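You operate a simulated robot arm through the tools that you are given. There is no shell and no other tool. Be economical: measure what you need, move in short steps, check, and stop when the job is done.

You are at the controls of a simulated two-armed robot. One attempt, no reset.

JOB
Shut the spout shutter, turn the small green wheel to FAST and brush the white patch off the round mat.
Fine: use the yellow brush and put it back; the mugs stay empty. Set down upright: yellow round brush. What is to be rubbed or washed off counts as gone when no trace of it is left.

Only the result counts: the job must be done as asked and must still hold three seconds after the hand-in. Knocking over, shifting, dropping, spilling or breaking anything else fails it.

ROBOT AND FRAMES
Two 7-joint arms with two-finger parallel grippers on one trunk, on a base that drives. Base frame: it is fixed to the floor where the robot stands at the start and does not move with it; the origin is under the middle of the robot, x ahead of it, y to its left, z up; the surface under the hand at the start is at about z = 820. Readings come in mm, degrees, newtons and seconds.
The left shoulder is at the start at [60, 143, 926], the right one opposite. With the tool pointing down near the work surface each hand reaches from about 320 to 740 mm from the robot's upright axis, wherever it stands, measured 20 degrees to its own side. Places, roughly: red pad [500, -400, 900]; round mat [500, 0, 800]; small green wheel [600, -200, 900]; spout shutter [500, 200, 1100]. Payload 1.57 kg a hand.
The tool frame of a hand sits at the grasp point between the pads (the TCP): z along the fingers, y along the line on which they close. The tips reach 30 mm beyond it. Largest opening 110 mm; finger width 24, thickness 12; the body of the gripper, 48 by 112 mm, starts 78 mm behind the TCP.
Orientation is that of the tool frame in the base frame, as [roll, pitch, yaw] about the fixed x, y, z axes, in that order (R = Rz(yaw) Ry(pitch) Rx(roll)). With the fingers straight down and closing along the base's y, the tool's x points along the base's -x, its y along +y and its z along -z.

CONTROLS
- The arms move only by the tool jog_arm. It takes "left_steps", "right_steps" or both (then of equal length, played together; a hand with none holds still); each is a list of rows, each a list of 7 numbers: the turn, a rotation vector about the base's x, y, z in degrees, then the shift along the base's x, y, z in mm, then the finger opening in mm, from 0 to 110. In form: [[ax, ay, az, tx, ty, tz, claw], ...]. A call has 1 to 10 rows; each row is the pose to reach, as a shift and turn from the pose commanded when the call began. A row lasts 0.2 s, in which the tool goes at most 50 mm and 8.6 degrees; a call with a longer step from one row to the next is refused whole, and so is a gripper value outside its range. Where a pose cannot be reached the arm comes as near as it can. A force on the tool above 40 N (or 10 N above the force at the start of the call, whichever is more), or a blocked arm, ends the call early, and 0.2 s more pass. Each finger travels about 45 mm/s and halts on what it meets, pressing with about 28 N; the grip force reading is that of the motor and also rises with nothing between the fingers. The clock runs only during rows and for 0.2 s after the last one: add rows that repeat a pose to give the fingers time. The reply holds the time, the measured pose of the TCP, the force on the tool along the base axes, the opening and the grip force, in the units named above and with some noise, with the torque about the TCP (base axes, N m) and any sound that the robot's microphone picked up, and new pictures: "views" is both (left out), scene, wrist or none (wrist: the cameras of the hands that moved).
- Cameras (640 x 400 px; columns grow to the right, rows downward): "scene" is now at [45.3, 8.4, 1532.2]; the picture's right is [0.14, -0.99, 0.00], its down [-0.78, -0.11, -0.61] and it looks along [0.61, 0.09, -0.79] (base axes); focal length 287 px, centre (320, 200). "left" rides on the left gripper at [70, -16, -141] in its tool frame; the picture's right is [0.23, 0.97, 0.00], its down [-0.86, 0.20, -0.48] and it looks along [-0.47, 0.11, 0.88] (tool axes); focal length 222 px, centre (320, 200). "right" rides on the right gripper at [70, 16, -141] in its tool frame; the picture's right is [-0.23, 0.97, 0.00], its down [-0.86, -0.20, -0.48] and it looks along [-0.47, -0.11, 0.88] (tool axes); focal length 222 px, centre (320, 200). There is no depth. A picture from a camera that has moved, and an enlarged one, comes with that camera's place and axes in the base frame and with its lens.
- move_column(by): slides the trunk up (or, below 0, down) by that many mm; the arms and the scene camera ride with it, the base frame stays. It gives what a move gives, with no picture.
- base_move(legs): drives the robot by 1 to 6 legs, each [ahead, left, turn to the left] in mm, mm and degrees, along the robot's own axes; the way and the turn of a leg run together, so that a leg with both is an arc; at most 1500 mm and 180 degrees a leg. The arms and the cameras ride along, it lands a little off, and it stops where it bumps. It gives what a move gives, and a new picture of the scene camera.
- pan_tilt(pan, tilt): turns the head with the scene camera to pan (to the left, within 86 degrees either way) and tilt (down, from -29 to 69), counted from straight ahead of the robot. It gives what a move gives, and a new picture of the scene camera.
- inspect(camera, box): a new picture of the part [left, top, right, bottom] of that camera's present view, enlarged. The clock stands still meanwhile.
- job_done(): hands the job in; it is judged then, once.

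Work in short steps. Places have to be worked out from the pictures, the camera data and where the tool is seen: move nearer, look again, correct. Check each grasp and each placing, and mend what went wrong. You have 120 turns and 260 pictures in all, those below and enlarged ones among them. Open the grippers and draw the arms clear of the work before you hand the job in, unless the task says otherwise; then end with one line.

The tools are called after ">>>" as a command line: name --argument value ..., lists and objects as JSON in quotes. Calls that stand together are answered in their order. jog_arm: Moves the arms, as the interface text tells. Its arguments: {"type":"object","properties":{"left_steps":{"type":"array","items":{"type":"array","items":{"type":"number"}}},"right_steps":{"type":"array","items":{"type":"array","items":{"type":"number"}}},"views":{"type":"string","enum":["both","scene","wrist","none"]}},"required":[]} The other tools are called the same way: move_column (by) slides the trunk up or down; base_move (legs) drives the base; pan_tilt (pan, tilt) turns the head that bears the scene camera; inspect (camera, box) takes an enlarged picture of a part of a camera's view; job_done () hands the job in.

At the start:

```text
t: 0.0
left_position: [474.9, 180.8, 999.8]
left_orientation: [180.0, 0.0, -180.0]
left_contact_force: [-0.3, 0.2, -0.9]
left_torque: [0.02, -0.01, -0.01]
left_width: 109.8
left_finger_force: 0.0
right_position: [465.9, -258.4, 1000.4]
right_orientation: [180.0, -0.1, 180.0]
right_contact_force: [-1.4, 0.1, 0.0]
right_torque: [0.0, 0.02, 0.02]
right_width: 110.2
right_finger_force: 0.0
trunk travel left (down, up): [-525.0, 65.0]
robot x, y, heading: [-0.4, 0.4, -0.1]
head pan, tilt: [8.1, 52.3]
```

scene: 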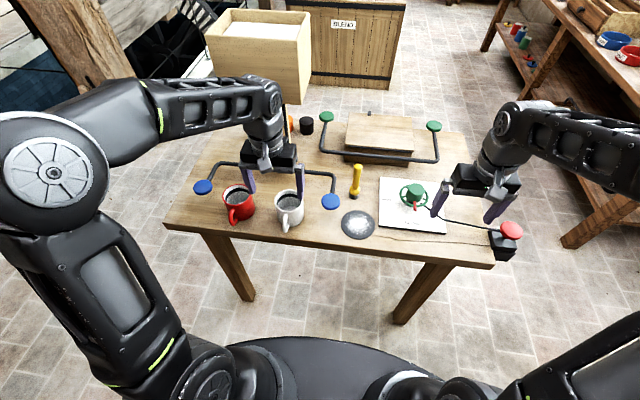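
right: 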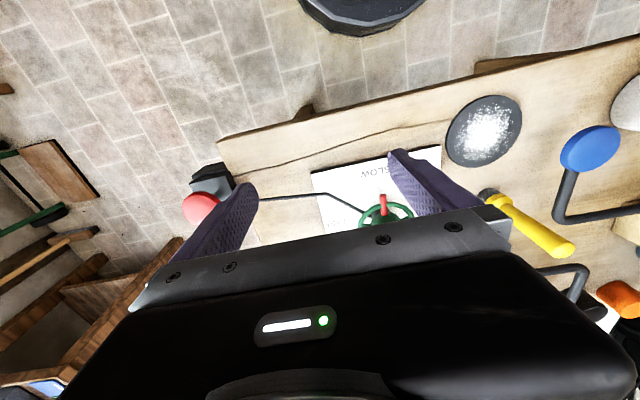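
left: 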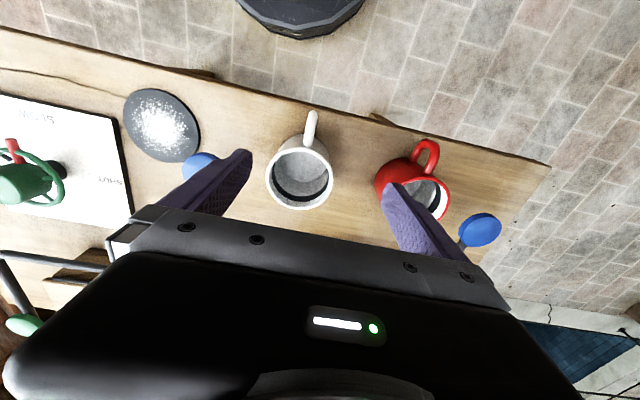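

The table shows two mugs, blue, green and red handles, a yellow brush, a mat and a green wheel. I'll enlarge the relevant parts first.

>>> inspect --camera "scene" --box '[170, 80, 350, 240]'

>>> inspect --camera "scene" --box '[330, 90, 530, 260]'

>>> inspect --camera "left" --box '[0, 60, 240, 300]'

```text
2.50 times, centred on (260, 160) of scene
camera zoom: at [45.3, 8.4, 1532.2], right [0.14, -0.99, 0.0], down [-0.78, -0.11, -0.61], along [0.61, 0.09, -0.79], focal length 718 px, centre (470, 300)
```

zoom: 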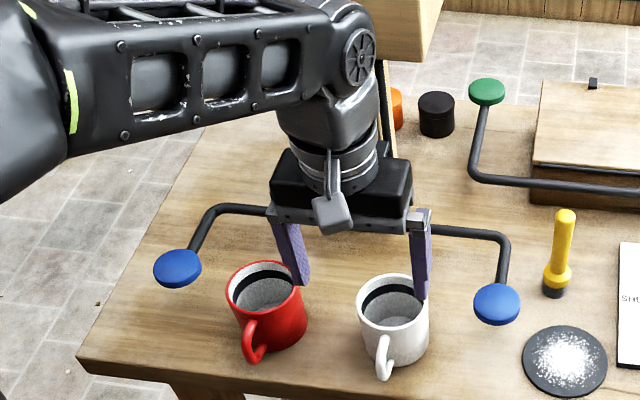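

```text
2.35 times, centred on (430, 175) of scene
camera zoom: at [45.3, 8.4, 1532.2], right [0.14, -0.99, 0.0], down [-0.78, -0.11, -0.61], along [0.61, 0.09, -0.79], focal length 676 px, centre (61, 259)
```

zoom: 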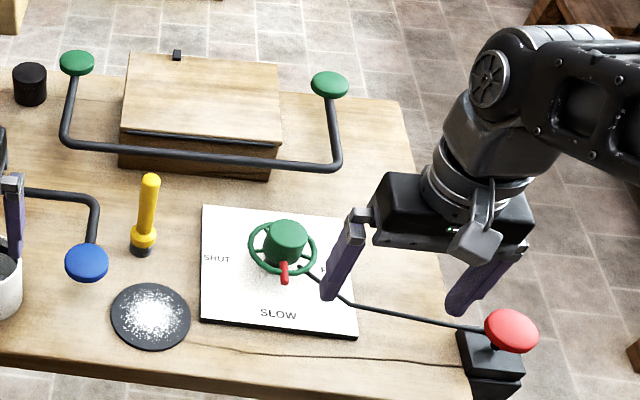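

```text
1.67 times, centred on (120, 180) of left
camera zoom: at [406.9, 164.5, 1141.4], right [-0.23, 0.97, 0.0], down [0.86, 0.2, 0.48], along [0.47, 0.11, -0.88], focal length 370 px, centre (653, 233)
```

zoom: 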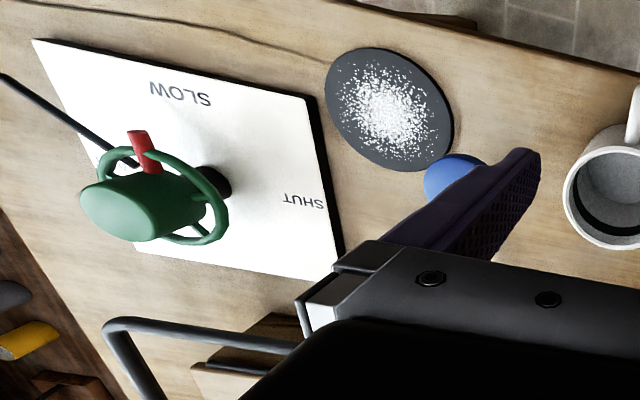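

I need to see the device behind the left hand, so I lift the left arm and pull it back to clear the view.

>>> jog_arm --left_steps '[[0, 0, 0, 0, 0, 40, 110], [0, 0, 0, 0, 0, 80, 110], [0, 0, 0, 0, 0, 120, 110], [0, 0, 0, -30, 30, 130, 110], [0, 0, 0, -60, 60, 130, 110], [0, 0, 0, -90, 90, 130, 110], [0, 0, 0, -120, 120, 130, 110], [0, 0, 0, -140, 150, 130, 110], [0, 0, 0, -150, 180, 130, 110], [0, 0, 0, -160, 210, 130, 110]]'

```text
t: 2.2
left_position: [316.8, 394.0, 1124.8]
left_orientation: [180.0, 0.1, -180.0]
left_contact_force: [-0.3, -0.4, 0.0]
left_torque: [-0.02, -0.04, 0.02]
left_width: 110.3
left_finger_force: 0.0
left hand out of reach, approached as far as the arm can: row 3, 4, 5, 6, 7, 8, 9, 10
right_position: [465.7, -258.2, 1000.7]
right_orientation: [180.0, -0.1, -179.9]
right_contact_force: [0.1, 0.4, 0.5]
right_torque: [-0.02, 0.02, -0.01]
right_width: 109.9
right_finger_force: 0.1
trunk travel left (down, up): [-525.0, 65.0]
robot x, y, heading: [0.6, -0.7, -0.1]
head pan, tilt: [8.1, 52.3]
camera scene: at [44.9, 9.2, 1532.2], right [0.14, -0.99, 0.0], down [-0.78, -0.11, -0.61], along [0.61, 0.09, -0.79], focal length 287 px, centre (320, 200)
camera left: at [248.4, 377.8, 1266.3], right [-0.23, 0.97, 0.0], down [0.86, 0.2, 0.48], along [0.47, 0.11, -0.88], focal length 222 px, centre (320, 200)
```

scene: 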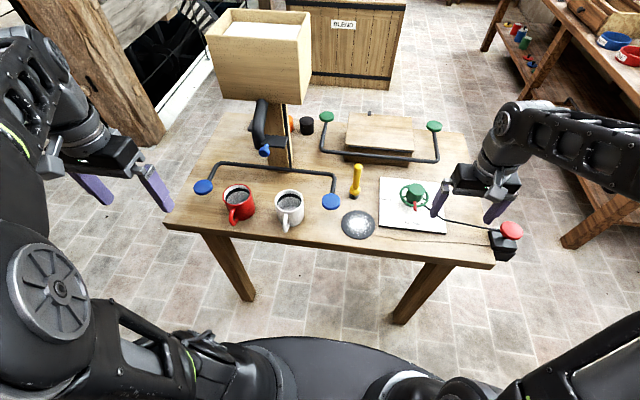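
left: 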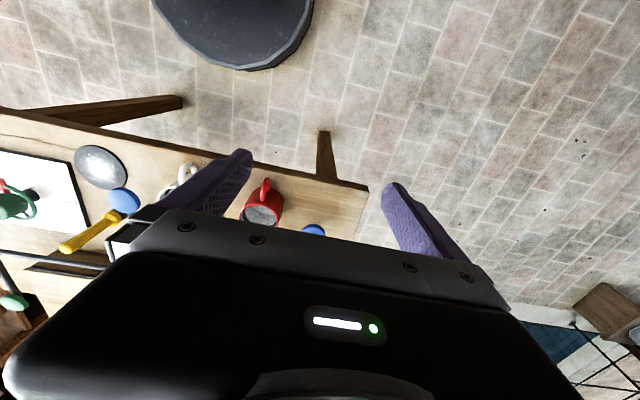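

>>> inspect --camera "scene" --box '[180, 0, 350, 106]'

>>> inspect --camera "scene" --box '[180, 85, 350, 240]'

```text
3.76 times, centred on (265, 53) of scene
camera zoom: at [44.9, 9.2, 1532.2], right [0.14, -0.99, 0.0], down [-0.78, -0.11, -0.61], along [0.61, 0.09, -0.79], focal length 1082 px, centre (527, 753)
```

zoom: 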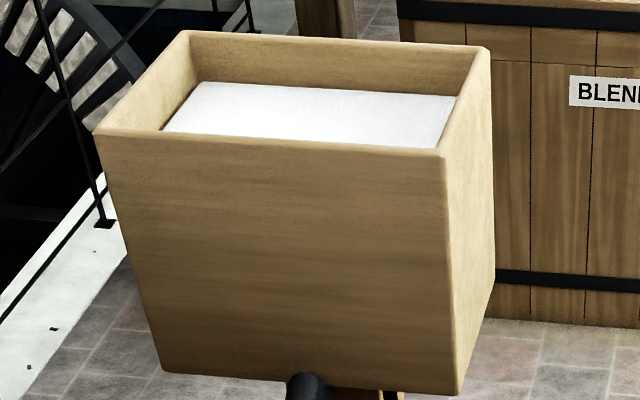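

```text
2.58 times, centred on (265, 162) of scene
camera zoom: at [44.9, 9.2, 1532.2], right [0.14, -0.99, 0.0], down [-0.78, -0.11, -0.61], along [0.61, 0.09, -0.79], focal length 742 px, centre (462, 297)
```

zoom: 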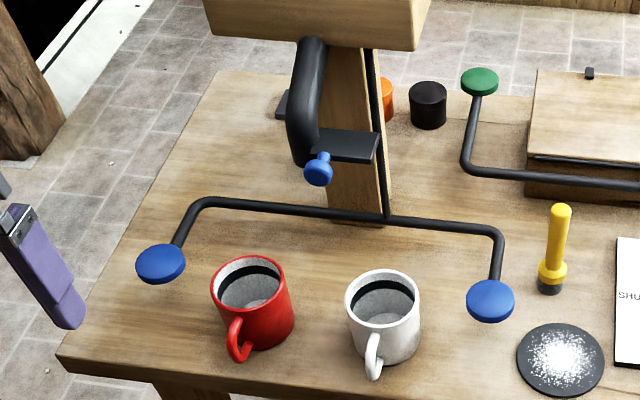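

The hopper's spout carries a black plate with a blue knob, which is the shutter. I tip the left hand forward so its wrist camera looks at it from the front.

>>> jog_arm --left_steps '[[0, -8, 0, 5, -10, 0, 110], [0, -16, 0, 10, -20, 0, 110], [0, -24, 0, 15, -30, 0, 110], [0, -32, 0, 20, -40, 0, 110], [0, -40, 0, 25, -50, 0, 110], [0, -48, 0, 30, -60, 0, 110], [0, -56, 0, 35, -70, 0, 110], [0, -64, 0, 40, -80, 0, 110], [0, -72, 0, 45, -90, 0, 110], [0, -80, 0, 50, -100, 0, 110]]'

```text
t: 4.4
left_position: [434.7, 351.1, 1185.3]
left_orientation: [179.5, 80.0, 179.4]
left_contact_force: [0.7, -0.3, -0.1]
left_torque: [0.02, -0.02, 0.08]
left_width: 109.8
left_finger_force: 0.1
left hand out of reach, approached as far as the arm can: row 4, 5, 6, 7, 8, 9, 10
right_position: [464.9, -259.6, 1000.1]
right_orientation: [179.9, 0.1, -180.0]
right_contact_force: [-0.2, 0.0, 0.1]
right_torque: [0.05, -0.02, -0.03]
right_width: 109.9
right_finger_force: 0.0
trunk travel left (down, up): [-525.0, 65.0]
robot x, y, heading: [-1.4, 0.1, -0.1]
head pan, tilt: [8.1, 52.3]
camera scene: at [45.2, 7.2, 1532.2], right [0.14, -0.99, 0.0], down [-0.78, -0.11, -0.61], along [0.61, 0.09, -0.79], focal length 287 px, centre (320, 200)
camera left: at [284.8, 335.1, 1142.5], right [-0.04, 0.97, -0.22], down [-0.32, 0.2, 0.93], along [0.95, 0.11, 0.31], focal length 222 px, centre (320, 200)
```

scene: 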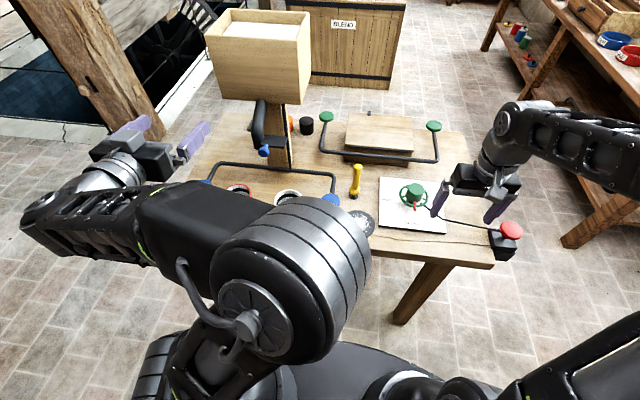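
left: 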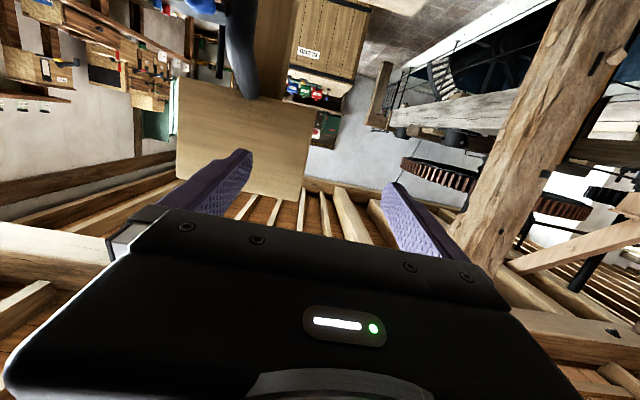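

The spout sits at the top edge of this upside-down view. I lower the hand to about z = 1080 and ease the tilt to see the shutter.

>>> jog_arm --left_steps '[[0, 4, 0, -5, -5, -30, 110], [0, 8, 0, -10, -10, -60, 110], [0, 12, 0, -15, -20, -90, 110], [0, 16, 0, -20, -30, -110, 110], [0, 20, 0, -30, -40, -120, 110]]'

```text
t: 5.6
left_position: [435.0, 342.8, 1086.8]
left_orientation: [180.0, 59.8, 180.0]
left_contact_force: [0.0, 0.5, -0.1]
left_torque: [0.01, -0.02, 0.0]
left_width: 110.3
left_finger_force: 0.1
left hand out of reach, approached as far as the arm can: row 1, 2, 3, 4, 5
right_position: [465.6, -258.8, 999.8]
right_orientation: [180.0, 0.1, -179.9]
right_contact_force: [-0.6, -0.6, 0.0]
right_torque: [0.01, 0.0, -0.01]
right_width: 109.7
right_finger_force: 0.0
trunk travel left (down, up): [-525.0, 65.0]
robot x, y, heading: [0.5, 1.8, 0.0]
head pan, tilt: [8.1, 52.3]
camera scene: at [45.2, 7.9, 1532.2], right [0.14, -0.99, 0.0], down [-0.78, -0.11, -0.61], along [0.61, 0.09, -0.79], focal length 287 px, centre (320, 200)
camera left: at [278.4, 325.6, 1097.8], right [-0.11, 0.97, -0.2], down [0.02, 0.2, 0.98], along [0.99, 0.11, -0.04], focal length 222 px, centre (320, 200)
```

scene: 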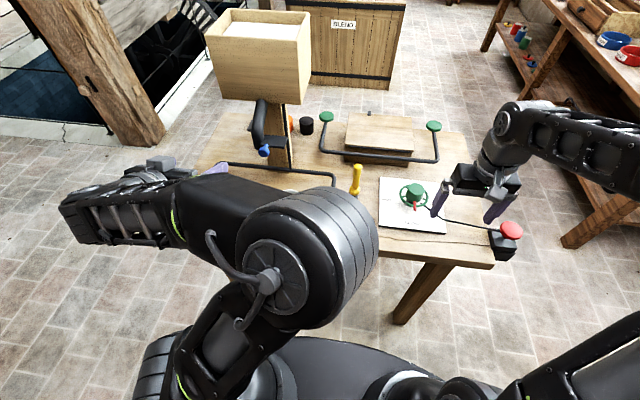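
left: 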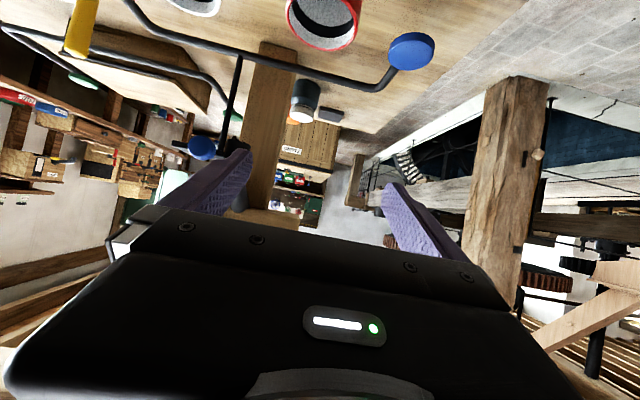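

>>> inspect --camera "left" --box '[150, 20, 390, 180]'

```text
2.50 times, centred on (270, 100) of left
camera zoom: at [278.4, 325.6, 1097.8], right [-0.11, 0.97, -0.2], down [0.02, 0.2, 0.98], along [0.99, 0.11, -0.04], focal length 555 px, centre (445, 450)
```

zoom: 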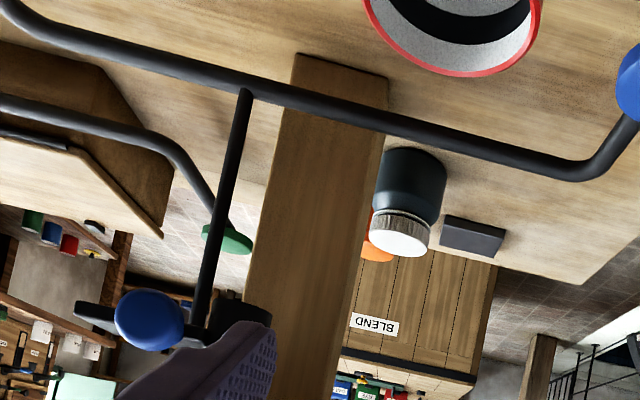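

By triangulation the blue knob is near [536, 214, 1060], and a finger hides the plate. I shift the hand right so the knob appears between the fingers.

>>> jog_arm --left_steps '[[0, 0, 0, 0, -30, 0, 110], [0, 0, 0, 0, -60, 0, 110], [0, 0, 0, 0, -90, 0, 110], [0, 0, 0, 0, -115, 0, 110]]' --views "wrist"

>>> inspect --camera "left" --box '[200, 20, 440, 220]'

>>> inspect --camera "scene" --box '[220, 80, 320, 180]'

```text
t: 6.6
left_position: [464.8, 230.7, 1115.5]
left_orientation: [-179.9, 59.8, -180.0]
left_contact_force: [-0.4, -0.8, 0.5]
left_torque: [0.01, -0.02, 0.02]
left_width: 109.9
left_finger_force: 0.0
left hand out of reach, approached as far as the arm can: row 1, 2, 3, 4
right_position: [464.3, -258.7, 1000.1]
right_orientation: [-180.0, 0.0, 179.9]
right_contact_force: [-0.9, 0.1, 0.6]
right_torque: [0.02, 0.02, 0.03]
right_width: 110.1
right_finger_force: 0.1
trunk travel left (down, up): [-525.0, 65.0]
robot x, y, heading: [0.8, 0.2, -0.1]
head pan, tilt: [8.1, 52.3]
camera left: at [309.4, 213.9, 1126.6], right [-0.11, 0.97, -0.2], down [0.02, 0.2, 0.98], along [0.99, 0.11, -0.04], focal length 222 px, centre (320, 200)
```

left: 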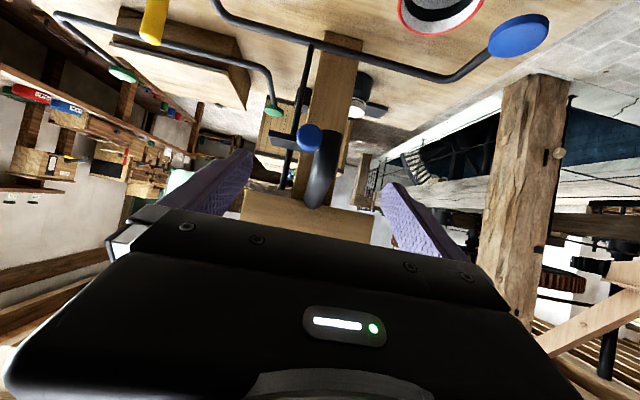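

```text
2.00 times, centred on (320, 120) of left
camera zoom: at [309.4, 213.9, 1126.6], right [-0.11, 0.97, -0.2], down [0.02, 0.2, 0.98], along [0.99, 0.11, -0.04], focal length 444 px, centre (320, 360)
```

zoom: 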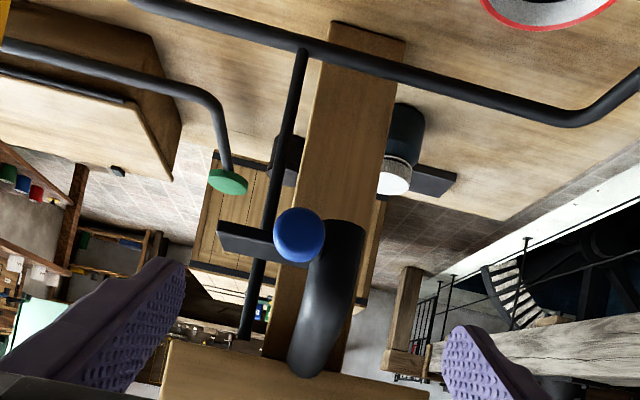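

```text
4.00 times, centred on (270, 130) of scene
camera zoom: at [45.0, 7.9, 1532.2], right [0.14, -0.99, 0.0], down [-0.78, -0.11, -0.61], along [0.61, 0.09, -0.79], focal length 1150 px, centre (520, 480)
```

zoom: 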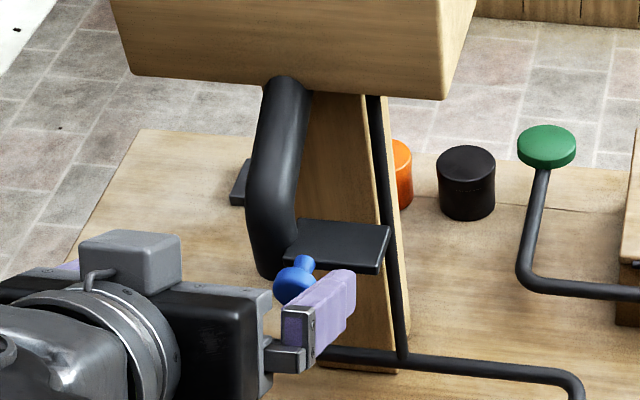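

The spout mouth is near y = 240, and the open plate sits to its right with the knob at about [540, 216, 1056]. To shut it I'll close the fingers, place them to the right of the knob, and push left.

>>> jog_arm --left_steps '[[0, 0, 0, 15, -30, 0, 80], [0, 0, 0, 30, -60, 0, 60], [0, 0, 0, 30, -60, -10, 40], [0, 0, 0, 30, -60, -25, 20], [0, 0, 0, 30, -60, -45, 0], [0, 0, 0, 30, -60, -45, 0], [0, 0, 0, 30, -60, -45, 0], [0, 0, 0, 40, -60, -45, 0]]'

>>> inspect --camera "left" --box '[200, 60, 440, 220]'

>>> inspect --camera "scene" --box '[220, 80, 320, 180]'

```text
t: 8.4
left_position: [504.7, 169.2, 1068.7]
left_orientation: [180.0, 60.0, -180.0]
left_contact_force: [0.3, -0.2, -1.0]
left_torque: [-0.02, 0.01, -0.03]
left_width: 0.0
left_finger_force: 21.6
right_position: [465.2, -258.7, 999.9]
right_orientation: [179.9, 0.0, 179.9]
right_contact_force: [0.0, 0.0, -0.6]
right_torque: [0.02, -0.01, -0.02]
right_width: 110.1
right_finger_force: 0.1
trunk travel left (down, up): [-525.0, 65.0]
robot x, y, heading: [-2.6, -0.5, -0.1]
head pan, tilt: [8.1, 52.3]
camera scene: at [45.7, 8.4, 1532.2], right [0.14, -0.99, 0.0], down [-0.78, -0.11, -0.61], along [0.61, 0.09, -0.79], focal length 287 px, centre (320, 200)
camera left: at [349.9, 154.4, 1079.5], right [-0.11, 0.97, -0.2], down [0.01, 0.2, 0.98], along [0.99, 0.11, -0.04], focal length 222 px, centre (320, 200)
```

scene: 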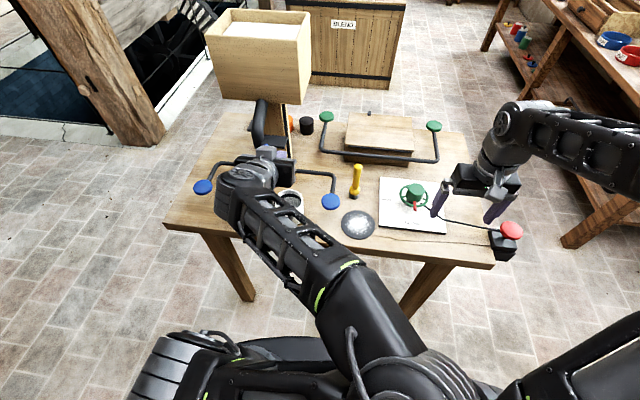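
left: 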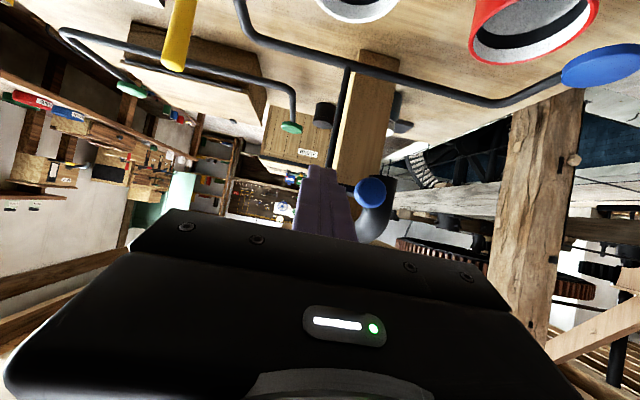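

```text
2.50 times, centred on (320, 140) of left
camera zoom: at [349.9, 154.4, 1079.5], right [-0.11, 0.97, -0.2], down [0.01, 0.2, 0.98], along [0.99, 0.11, -0.04], focal length 555 px, centre (320, 350)
```

zoom: 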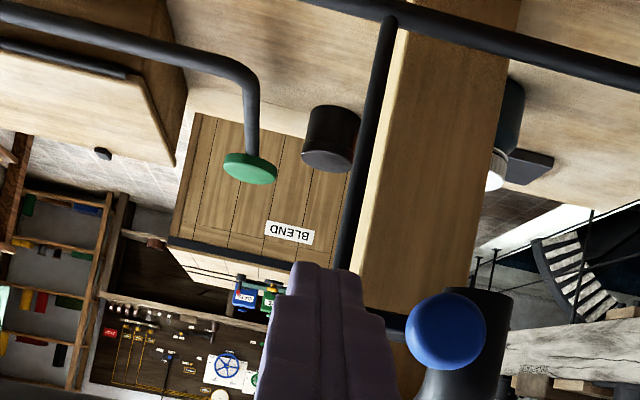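

```text
4.00 times, centred on (270, 130) of scene
camera zoom: at [45.7, 8.4, 1532.2], right [0.14, -0.99, 0.0], down [-0.78, -0.11, -0.61], along [0.61, 0.09, -0.79], focal length 1150 px, centre (520, 480)
```

zoom: 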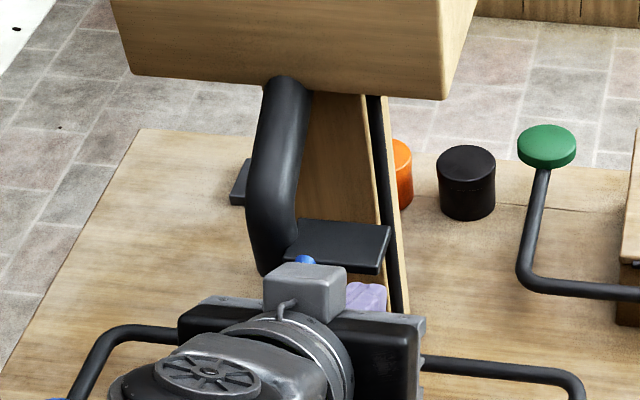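

The finger is just right of the knob. I move forward 20 mm and then push left slowly.

>>> jog_arm --left_steps '[[0, 0, 0, 20, 0, 0, 0], [0, 0, 0, 20, 10, 0, 0], [0, 0, 0, 20, 18, 0, 0], [0, 0, 0, 20, 24, 0, 0], [0, 0, 0, 20, 30, 0, 0], [0, 0, 0, 20, 36, 0, 0], [0, 0, 0, 20, 42, 0, 0], [0, 0, 0, 20, 48, 0, 0]]' --views "wrist"

>>> inspect --camera "left" --box '[200, 60, 440, 220]'

>>> inspect --camera "scene" --box '[220, 80, 320, 180]'

```text
t: 10.2
left_position: [523.7, 218.9, 1069.6]
left_orientation: [-180.0, 60.0, -179.9]
left_contact_force: [-0.3, 0.3, 0.2]
left_torque: [0.02, -0.03, 0.02]
left_width: 0.0
left_finger_force: 21.2
right_position: [465.6, -258.6, 1000.7]
right_orientation: [-180.0, 0.1, 180.0]
right_contact_force: [0.6, 0.0, 0.0]
right_torque: [-0.02, 0.03, -0.03]
right_width: 109.8
right_finger_force: 0.1
trunk travel left (down, up): [-525.0, 65.0]
robot x, y, heading: [-0.5, 1.7, 0.0]
head pan, tilt: [8.1, 52.3]
camera left: at [368.4, 202.3, 1079.9], right [-0.11, 0.97, -0.2], down [0.01, 0.2, 0.98], along [0.99, 0.11, -0.04], focal length 222 px, centre (320, 200)
```

left: 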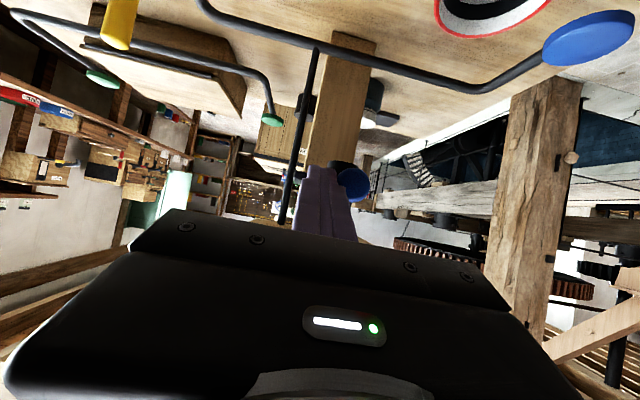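

```text
2.50 times, centred on (320, 140) of left
camera zoom: at [368.4, 202.3, 1079.9], right [-0.11, 0.97, -0.2], down [0.01, 0.2, 0.98], along [0.99, 0.11, -0.04], focal length 555 px, centre (320, 350)
```

zoom: 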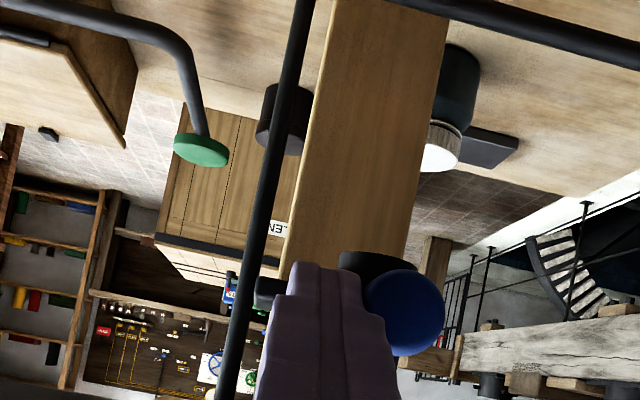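

```text
4.00 times, centred on (270, 130) of scene
camera zoom: at [45.4, 8.5, 1532.2], right [0.14, -0.99, 0.0], down [-0.78, -0.11, -0.61], along [0.61, 0.09, -0.79], focal length 1150 px, centre (520, 480)
```

zoom: 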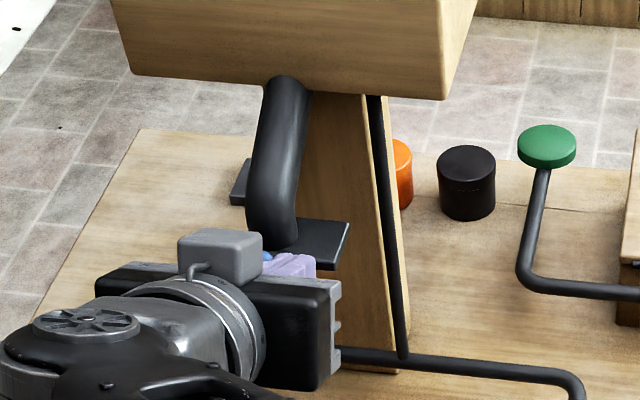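

The plate slid left about 25 mm. I keep pushing until it meets its stop.

>>> jog_arm --left_steps '[[0, 0, 0, 0, 5, 0, 0], [0, 0, 0, 0, 10, 0, 0], [0, 0, 0, 0, 15, 0, 0], [0, 0, 0, 0, 20, 0, 0], [0, 0, 0, 0, 25, 0, 0], [0, 0, 0, 0, 30, 0, 0]]' --views "wrist"

>>> inspect --camera "left" --box '[200, 60, 440, 220]'

>>> inspect --camera "scene" --box '[220, 80, 320, 180]'

```text
t: 11.5
left_position: [525.4, 232.4, 1069.4]
left_orientation: [-179.2, 59.8, 179.1]
left_contact_force: [-5.9, -15.5, 2.6]
left_torque: [-0.12, 0.03, -0.12]
left_width: 0.1
left_finger_force: 21.7
right_position: [463.2, -261.1, 1000.2]
right_orientation: [180.0, 0.0, 179.7]
right_contact_force: [0.2, 0.6, 0.1]
right_torque: [-0.03, -0.01, 0.03]
right_width: 109.8
right_finger_force: 0.0
trunk travel left (down, up): [-525.0, 65.0]
robot x, y, heading: [-2.6, -2.3, 0.0]
head pan, tilt: [8.1, 52.3]
stopped in row 6 (left hand): the force on the tool passed its limit at 42 N (the readings are from after the stop); the commanded pose is now the measured one
camera left: at [368.4, 220.9, 1080.5], right [-0.09, 0.98, -0.2], down [0.02, 0.2, 0.98], along [1.0, 0.08, -0.04], focal length 222 px, centre (320, 200)
```

left: 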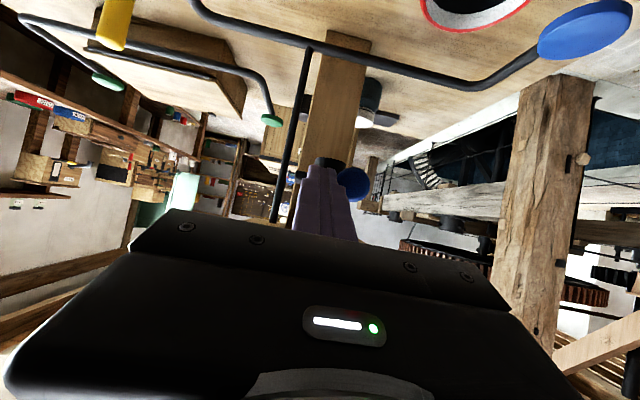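

```text
2.50 times, centred on (320, 140) of left
camera zoom: at [368.4, 220.9, 1080.5], right [-0.09, 0.98, -0.2], down [0.02, 0.2, 0.98], along [1.0, 0.08, -0.04], focal length 555 px, centre (320, 350)
```

zoom: 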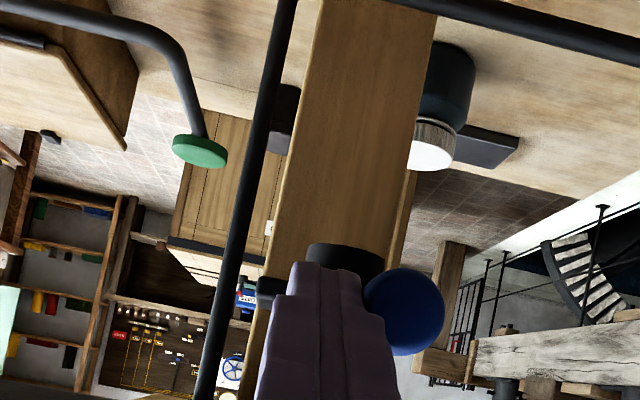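

```text
4.00 times, centred on (270, 130) of scene
camera zoom: at [43.3, 6.9, 1532.5], right [0.14, -0.99, 0.0], down [-0.78, -0.11, -0.61], along [0.61, 0.09, -0.79], focal length 1150 px, centre (520, 480)
```

zoom: 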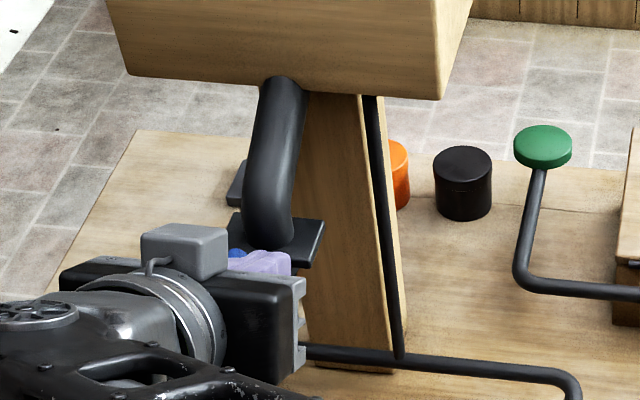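

The shutter slid about 40 mm and met its stop, so the plate now covers the spout mouth. I back the left hand off the knob and park it to the left, clear of everything.

>>> jog_arm --left_steps '[[0, 0, 0, 0, -10, 0, 0], [0, 0, 0, -25, -10, 10, 0], [0, 0, 0, -55, -10, 30, 0], [0, 0, 0, -85, 20, 50, 0], [0, 0, 0, -95, 60, 60, 0], [0, 0, 0, -105, 100, 60, 0], [0, 0, 0, -120, 140, 60, 0], [0, 0, 0, -140, 180, 60, 0], [0, 0, 0, -160, 220, 60, 0]]' --views "scene"

>>> inspect --camera "scene" --box '[220, 80, 320, 180]'

>>> inspect --camera "scene" --box '[340, 140, 540, 270]'

```text
t: 13.5
left_position: [364.8, 458.5, 1128.2]
left_orientation: [-179.4, 59.8, 179.4]
left_contact_force: [-0.7, 0.1, -0.9]
left_torque: [0.0, 0.0, -0.01]
left_width: 0.0
left_finger_force: 21.2
left hand out of reach, approached as far as the arm can: row 3, 4
right_position: [465.6, -258.7, 1001.4]
right_orientation: [180.0, 0.1, 179.9]
right_contact_force: [-0.7, -0.4, 0.6]
right_torque: [-0.02, -0.02, -0.01]
right_width: 109.9
right_finger_force: 0.0
trunk travel left (down, up): [-525.0, 65.0]
robot x, y, heading: [1.7, -1.8, -0.0]
head pan, tilt: [8.1, 52.3]
camera scene: at [44.5, 9.0, 1532.2], right [0.14, -0.99, 0.0], down [-0.78, -0.11, -0.61], along [0.61, 0.08, -0.79], focal length 287 px, centre (320, 200)
```

scene: 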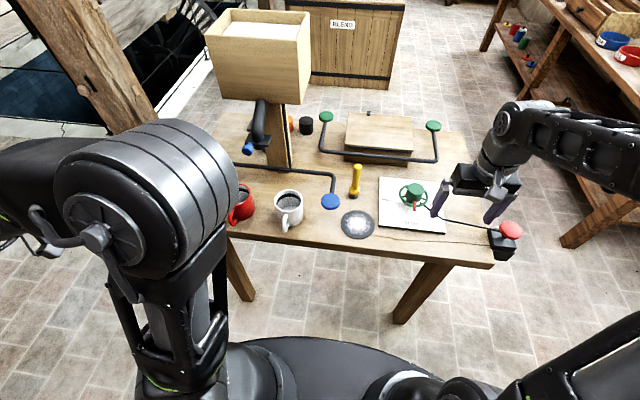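

```text
4.00 times, centred on (270, 130) of scene
camera zoom: at [44.5, 9.0, 1532.2], right [0.14, -0.99, 0.0], down [-0.78, -0.11, -0.61], along [0.61, 0.08, -0.79], focal length 1150 px, centre (520, 480)
```

zoom: 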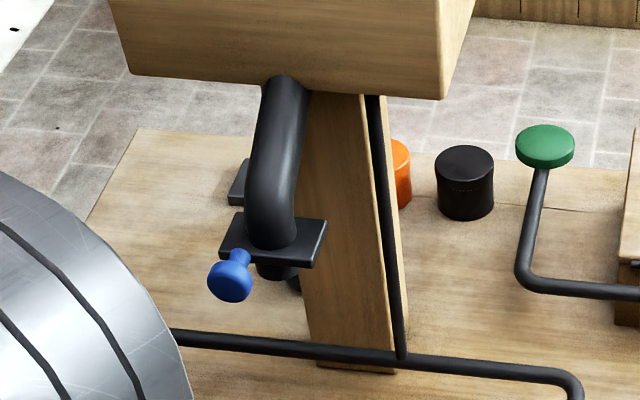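

```text
3.08 times, centred on (440, 205) of scene
camera zoom: at [44.5, 9.0, 1532.2], right [0.14, -0.99, 0.0], down [-0.78, -0.11, -0.61], along [0.61, 0.08, -0.79], focal length 884 px, centre (-49, 185)
```

zoom: 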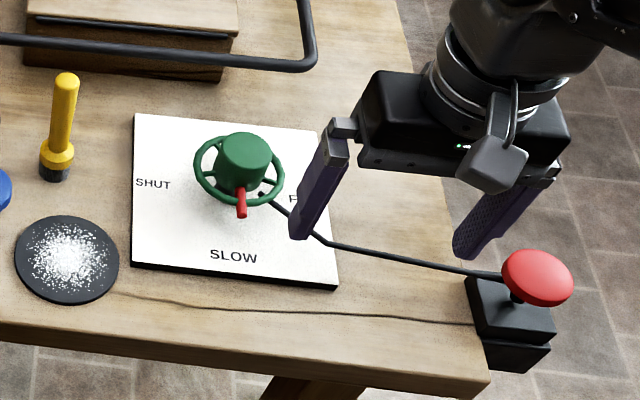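

The shutter is clearly closed. The wheel pointer is at SLOW (toward me) and FAST is on the right, so it needs +90° about z. I move the right hand over the hub at about [608, -192], pre-turned by -45°.

>>> jog_arm --right_steps '[[0, 0, -7.5, 24, 11, 5, 110], [0, 0, -15, 47, 22, 10, 110], [0, 0, -22.5, 71, 33, 10, 110], [0, 0, -30, 95, 45, 10, 110], [0, 0, -37.5, 118, 56, 10, 110], [0, 0, -45, 142, 67, 10, 110]]'

>>> inspect --camera "right" --box '[160, 60, 480, 260]'

>>> inspect --camera "scene" --box '[340, 100, 540, 260]'

```text
t: 14.9
left_position: [366.3, 457.0, 1127.2]
left_orientation: [-179.4, 59.7, 179.5]
left_contact_force: [0.7, -0.3, -0.5]
left_torque: [0.02, 0.02, -0.02]
left_width: 0.1
left_finger_force: 21.1
right_position: [608.5, -192.3, 1008.6]
right_orientation: [180.0, 0.0, 134.8]
right_contact_force: [0.3, 0.3, -0.9]
right_torque: [0.01, 0.01, 0.01]
right_width: 110.0
right_finger_force: 0.1
trunk travel left (down, up): [-525.0, 65.0]
robot x, y, heading: [-1.8, 0.2, 0.1]
head pan, tilt: [8.1, 52.3]
camera scene: at [46.0, 8.1, 1532.2], right [0.14, -0.99, 0.0], down [-0.78, -0.11, -0.61], along [0.61, 0.08, -0.79], focal length 287 px, centre (320, 200)
camera right: at [572.5, -131.3, 1148.5], right [0.85, 0.52, 0.0], down [0.46, -0.75, 0.48], along [0.25, -0.41, -0.88], focal length 222 px, centre (320, 200)
```

scene: 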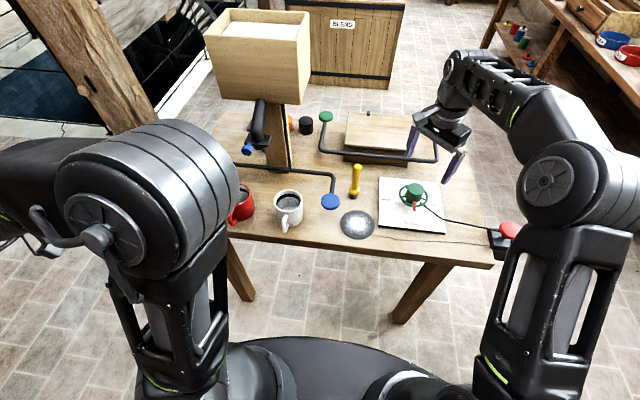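
right: 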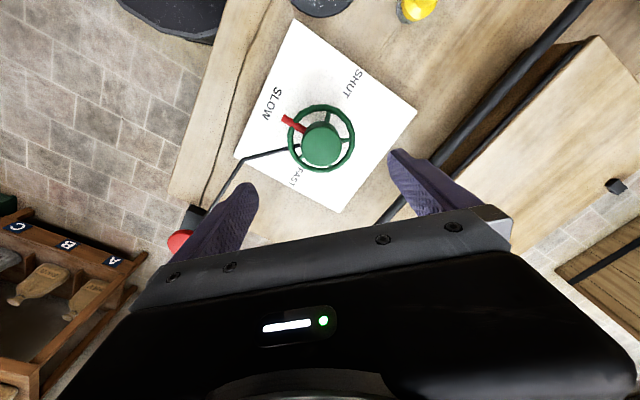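

```text
2.00 times, centred on (320, 160) of right
camera zoom: at [572.5, -131.3, 1148.5], right [0.85, 0.52, 0.0], down [0.46, -0.75, 0.48], along [0.25, -0.41, -0.88], focal length 444 px, centre (320, 280)
```

zoom: 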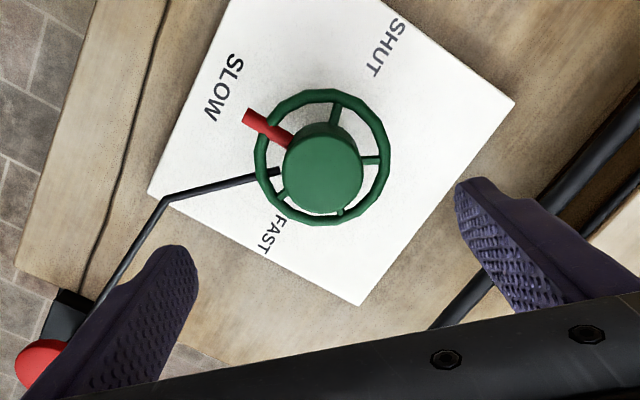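

```text
2.50 times, centred on (440, 180) of scene
camera zoom: at [46.0, 8.1, 1532.2], right [0.14, -0.99, 0.0], down [-0.78, -0.11, -0.61], along [0.61, 0.08, -0.79], focal length 718 px, centre (20, 250)
```

zoom: 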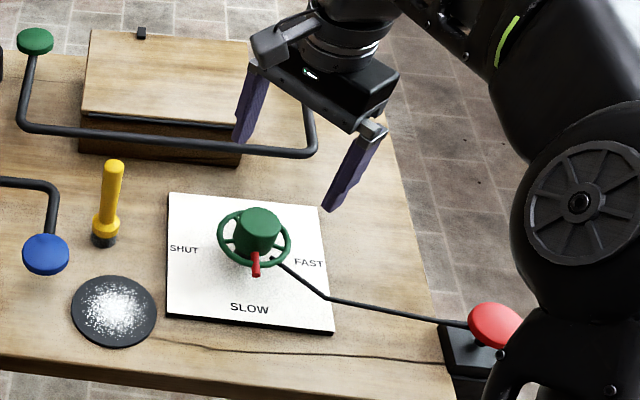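

The hub top is at about [610, -192, 893] with a diameter of about 46 mm. The linkage rod from the red pad runs along the (-x, -y) diagonal near z = 860-874, so I turn the hand back to close along y before descending.

>>> jog_arm --right_steps '[[0, 0, 7.5, 0, 0, -10, 110], [0, 0, 15, 1, 0, -20, 110], [0, 0, 22.5, 1, 0, -30, 110], [0, 0, 30, 1, 0, -40, 110], [0, 0, 37.5, 1, 0, -50, 110], [0, 0, 45, 1, 0, -60, 110], [0, 0, 45, 1, 0, -80, 110], [0, 0, 45, 1, 0, -95, 110]]'

>>> inspect --camera "right" --box '[200, 60, 440, 220]'

>>> inspect --camera "scene" --box '[360, 130, 500, 240]'

```text
t: 16.7
left_position: [365.9, 456.9, 1127.8]
left_orientation: [-179.5, 59.8, 179.3]
left_contact_force: [0.1, 0.6, -0.3]
left_torque: [0.0, 0.01, 0.0]
left_width: 0.0
left_finger_force: 21.2
right_position: [606.0, -192.7, 913.7]
right_orientation: [180.0, 0.0, 179.9]
right_contact_force: [0.0, -0.4, -0.1]
right_torque: [0.0, -0.01, -0.02]
right_width: 110.1
right_finger_force: 0.1
trunk travel left (down, up): [-525.0, 65.0]
robot x, y, heading: [-1.2, 0.2, -0.4]
head pan, tilt: [8.1, 52.3]
camera scene: at [45.3, 7.8, 1532.2], right [0.14, -0.99, 0.0], down [-0.78, -0.11, -0.61], along [0.61, 0.09, -0.79], focal length 287 px, centre (320, 200)
camera right: at [537.9, -176.7, 1054.1], right [0.23, 0.97, 0.0], down [0.85, -0.2, 0.48], along [0.47, -0.11, -0.88], focal length 222 px, centre (320, 200)
```

scene: 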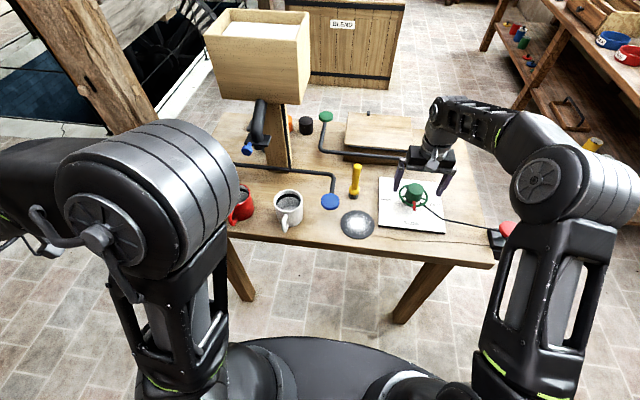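
right: 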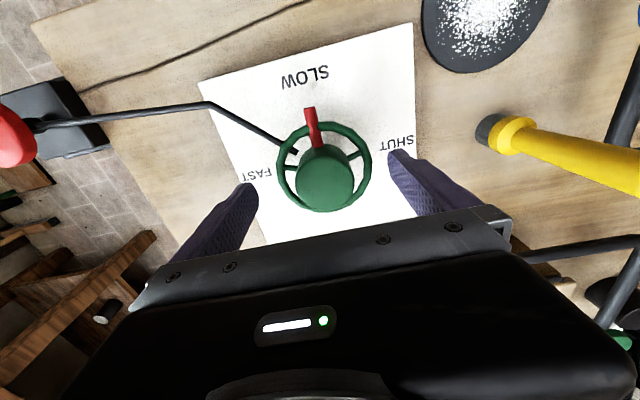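

```text
2.50 times, centred on (320, 140) of right
camera zoom: at [537.9, -176.7, 1054.1], right [0.23, 0.97, 0.0], down [0.85, -0.2, 0.48], along [0.47, -0.11, -0.88], focal length 555 px, centre (320, 350)
```

zoom: 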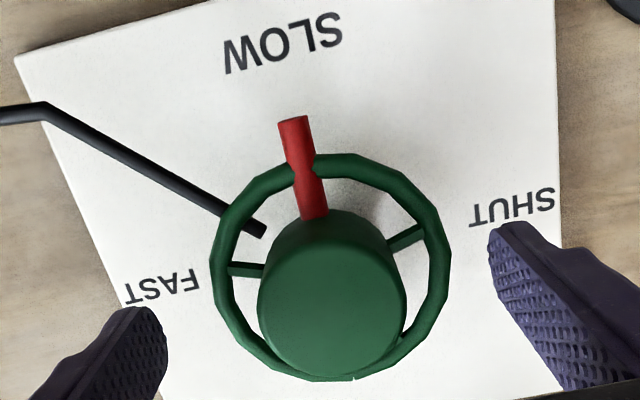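

```text
3.64 times, centred on (430, 185) of scene
camera zoom: at [45.3, 7.8, 1532.2], right [0.14, -0.99, 0.0], down [-0.78, -0.11, -0.61], along [0.61, 0.09, -0.79], focal length 1045 px, centre (-80, 254)
```

zoom: 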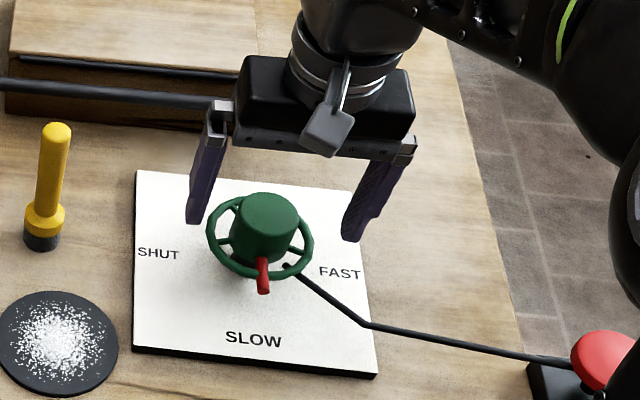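

The wheel rim passes above the linkage rod, so sweeping over it is fine. I lower to z = 903 and close on the hub.

>>> jog_arm --right_steps '[[0, 0, 0, 3, 0, -10, 100], [0, 0, 0, 3, 0, -10, 80], [0, 0, 0, 3, 0, -10, 60], [0, 0, 0, 3, 0, -10, 44], [0, 0, 0, 3, 0, -10, 36], [0, 0, 0, 3, 0, -10, 36], [0, 0, 0, 3, 0, -10, 36]]' --views "wrist"

```text
t: 18.3
left_position: [365.0, 459.1, 1127.7]
left_orientation: [-179.2, 59.7, 179.5]
left_contact_force: [0.4, -0.1, -0.7]
left_torque: [-0.04, 0.01, 0.01]
left_width: 0.1
left_finger_force: 21.0
right_position: [609.8, -191.1, 904.1]
right_orientation: [179.9, 0.0, 180.0]
right_contact_force: [0.4, 14.1, -3.6]
right_torque: [0.74, -0.3, -0.03]
right_width: 47.5
right_finger_force: 37.0
trunk travel left (down, up): [-525.0, 65.0]
robot x, y, heading: [2.5, 0.5, -0.0]
head pan, tilt: [8.1, 52.3]
camera right: at [541.1, -173.9, 1044.7], right [0.23, 0.97, 0.0], down [0.86, -0.2, 0.48], along [0.47, -0.11, -0.88], focal length 222 px, centre (320, 200)
```

right: 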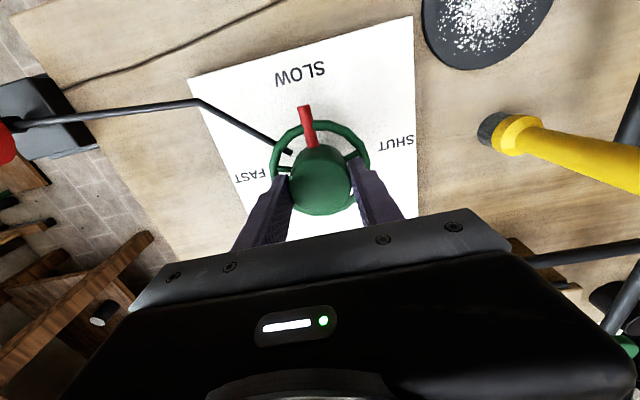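

The hub is gripped at 47.5 mm with a slight sideways bias. I correct it by +3 mm in y and try a small 16° test turn.

>>> jog_arm --right_steps '[[0, 0, 0, 0, 2, 0, 36], [0, 0, 4, 0, 3, 0, 36], [0, 0, 8, 0, 3, 0, 36], [0, 0, 12, 0, 3, 0, 36], [0, 0, 16, 0, 3, 0, 36]]' --views "wrist"

```text
t: 19.5
left_position: [365.3, 457.8, 1128.0]
left_orientation: [-179.3, 59.8, 179.3]
left_contact_force: [0.4, -0.2, 0.4]
left_torque: [-0.01, 0.0, -0.02]
left_width: 0.1
left_finger_force: 21.6
right_position: [609.1, -189.5, 905.4]
right_orientation: [179.9, -0.1, -164.1]
right_contact_force: [-6.8, 11.0, -6.1]
right_torque: [0.43, -0.58, -0.04]
right_width: 47.2
right_finger_force: 44.9
trunk travel left (down, up): [-525.0, 65.0]
robot x, y, heading: [2.9, -0.7, -0.1]
head pan, tilt: [8.1, 52.3]
camera right: at [539.7, -193.0, 1044.8], right [-0.05, 1.0, 0.0], down [0.88, 0.04, 0.48], along [0.48, 0.02, -0.88], focal length 222 px, centre (320, 200)
```

right: 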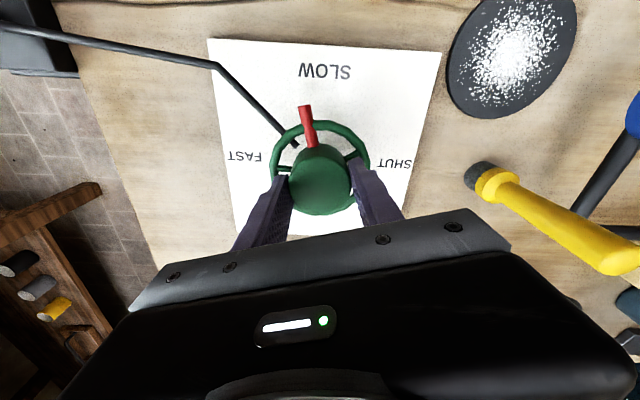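

The wheel turns freely with the hand, since the pointer stays fixed relative to the fingers and the board rotates. I continue the turn to 60° in total, easing a bit in y.

>>> jog_arm --right_steps '[[0, 0, 6, 0, 2, 0, 36], [0, 0, 12, 0, 2, 0, 36], [0, 0, 18, 0, 2, 0, 36], [0, 0, 24, 0, 2, 0, 36], [0, 0, 30, 0, 2, 0, 36], [0, 0, 36, 0, 2, 0, 36], [0, 0, 42, 0, 2, 0, 36]]' --views "wrist"

```text
t: 21.1
left_position: [366.0, 458.0, 1127.0]
left_orientation: [-179.5, 59.7, 179.3]
left_contact_force: [-0.1, -0.4, 0.5]
left_torque: [-0.04, -0.01, 0.01]
left_width: 0.1
left_finger_force: 21.0
right_position: [610.7, -187.7, 905.4]
right_orientation: [-179.9, 0.0, -121.9]
right_contact_force: [-0.6, 1.9, -1.8]
right_torque: [0.26, 0.43, 0.02]
right_width: 46.7
right_finger_force: 45.4
trunk travel left (down, up): [-525.0, 65.0]
robot x, y, heading: [1.8, -3.4, -0.1]
head pan, tilt: [8.1, 52.3]
camera right: at [560.9, -238.0, 1045.0], right [-0.71, 0.71, 0.0], down [0.62, 0.62, 0.48], along [0.34, 0.34, -0.88], focal length 222 px, centre (320, 200)
```

right: 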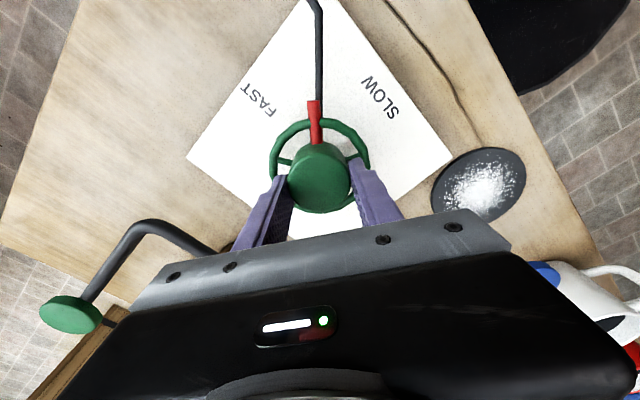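

At 58°, the pointer has passed over the rod. I turn the remaining 32° to FAST.

>>> jog_arm --right_steps '[[0, 0, 6, 0, 0, 0, 36], [0, 0, 12, 0, 0, 0, 36], [0, 0, 18, 0, 0, 0, 36], [0, 0, 24, 0, 0, 0, 36], [0, 0, 30, 0, 0, 0, 36], [0, 0, 32, 0, 0, 0, 36], [0, 0, 32, 0, 0, 0, 36]]' --views "wrist"

>>> inspect --camera "right" --box '[200, 40, 440, 200]'

```text
t: 22.7
left_position: [365.4, 458.2, 1128.2]
left_orientation: [-179.5, 59.7, 179.4]
left_contact_force: [0.1, -0.1, 0.9]
left_torque: [0.02, 0.0, 0.0]
left_width: 0.0
left_finger_force: 21.2
right_position: [610.1, -187.7, 903.8]
right_orientation: [179.8, 0.0, -90.0]
right_contact_force: [-14.9, 8.6, -5.7]
right_torque: [-0.1, 0.8, 0.0]
right_width: 46.8
right_finger_force: 45.0
trunk travel left (down, up): [-525.0, 65.0]
robot x, y, heading: [-1.9, -3.6, 0.0]
head pan, tilt: [8.1, 52.3]
camera right: at [594.4, -256.8, 1045.2], right [-0.97, 0.23, 0.0], down [0.2, 0.86, 0.48], along [0.11, 0.47, -0.88], focal length 222 px, centre (320, 200)
```

right: 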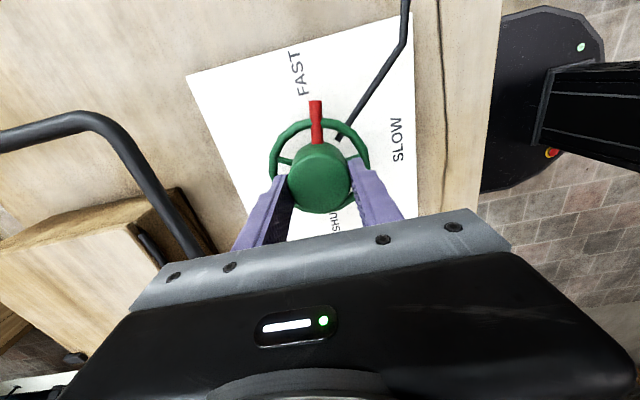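

```text
2.50 times, centred on (320, 120) of right
camera zoom: at [594.4, -256.8, 1045.2], right [-0.97, 0.23, 0.0], down [0.2, 0.86, 0.48], along [0.11, 0.47, -0.88], focal length 555 px, centre (320, 400)
```

zoom: 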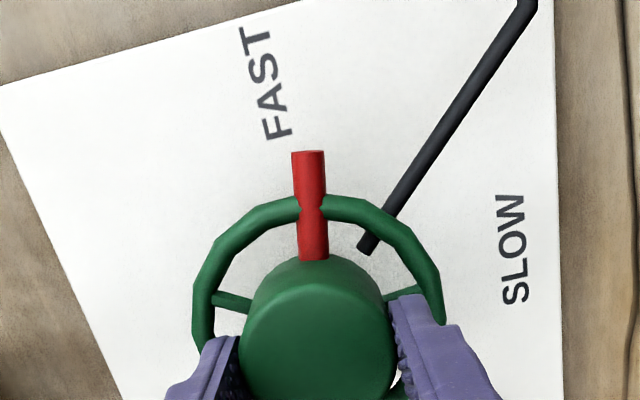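

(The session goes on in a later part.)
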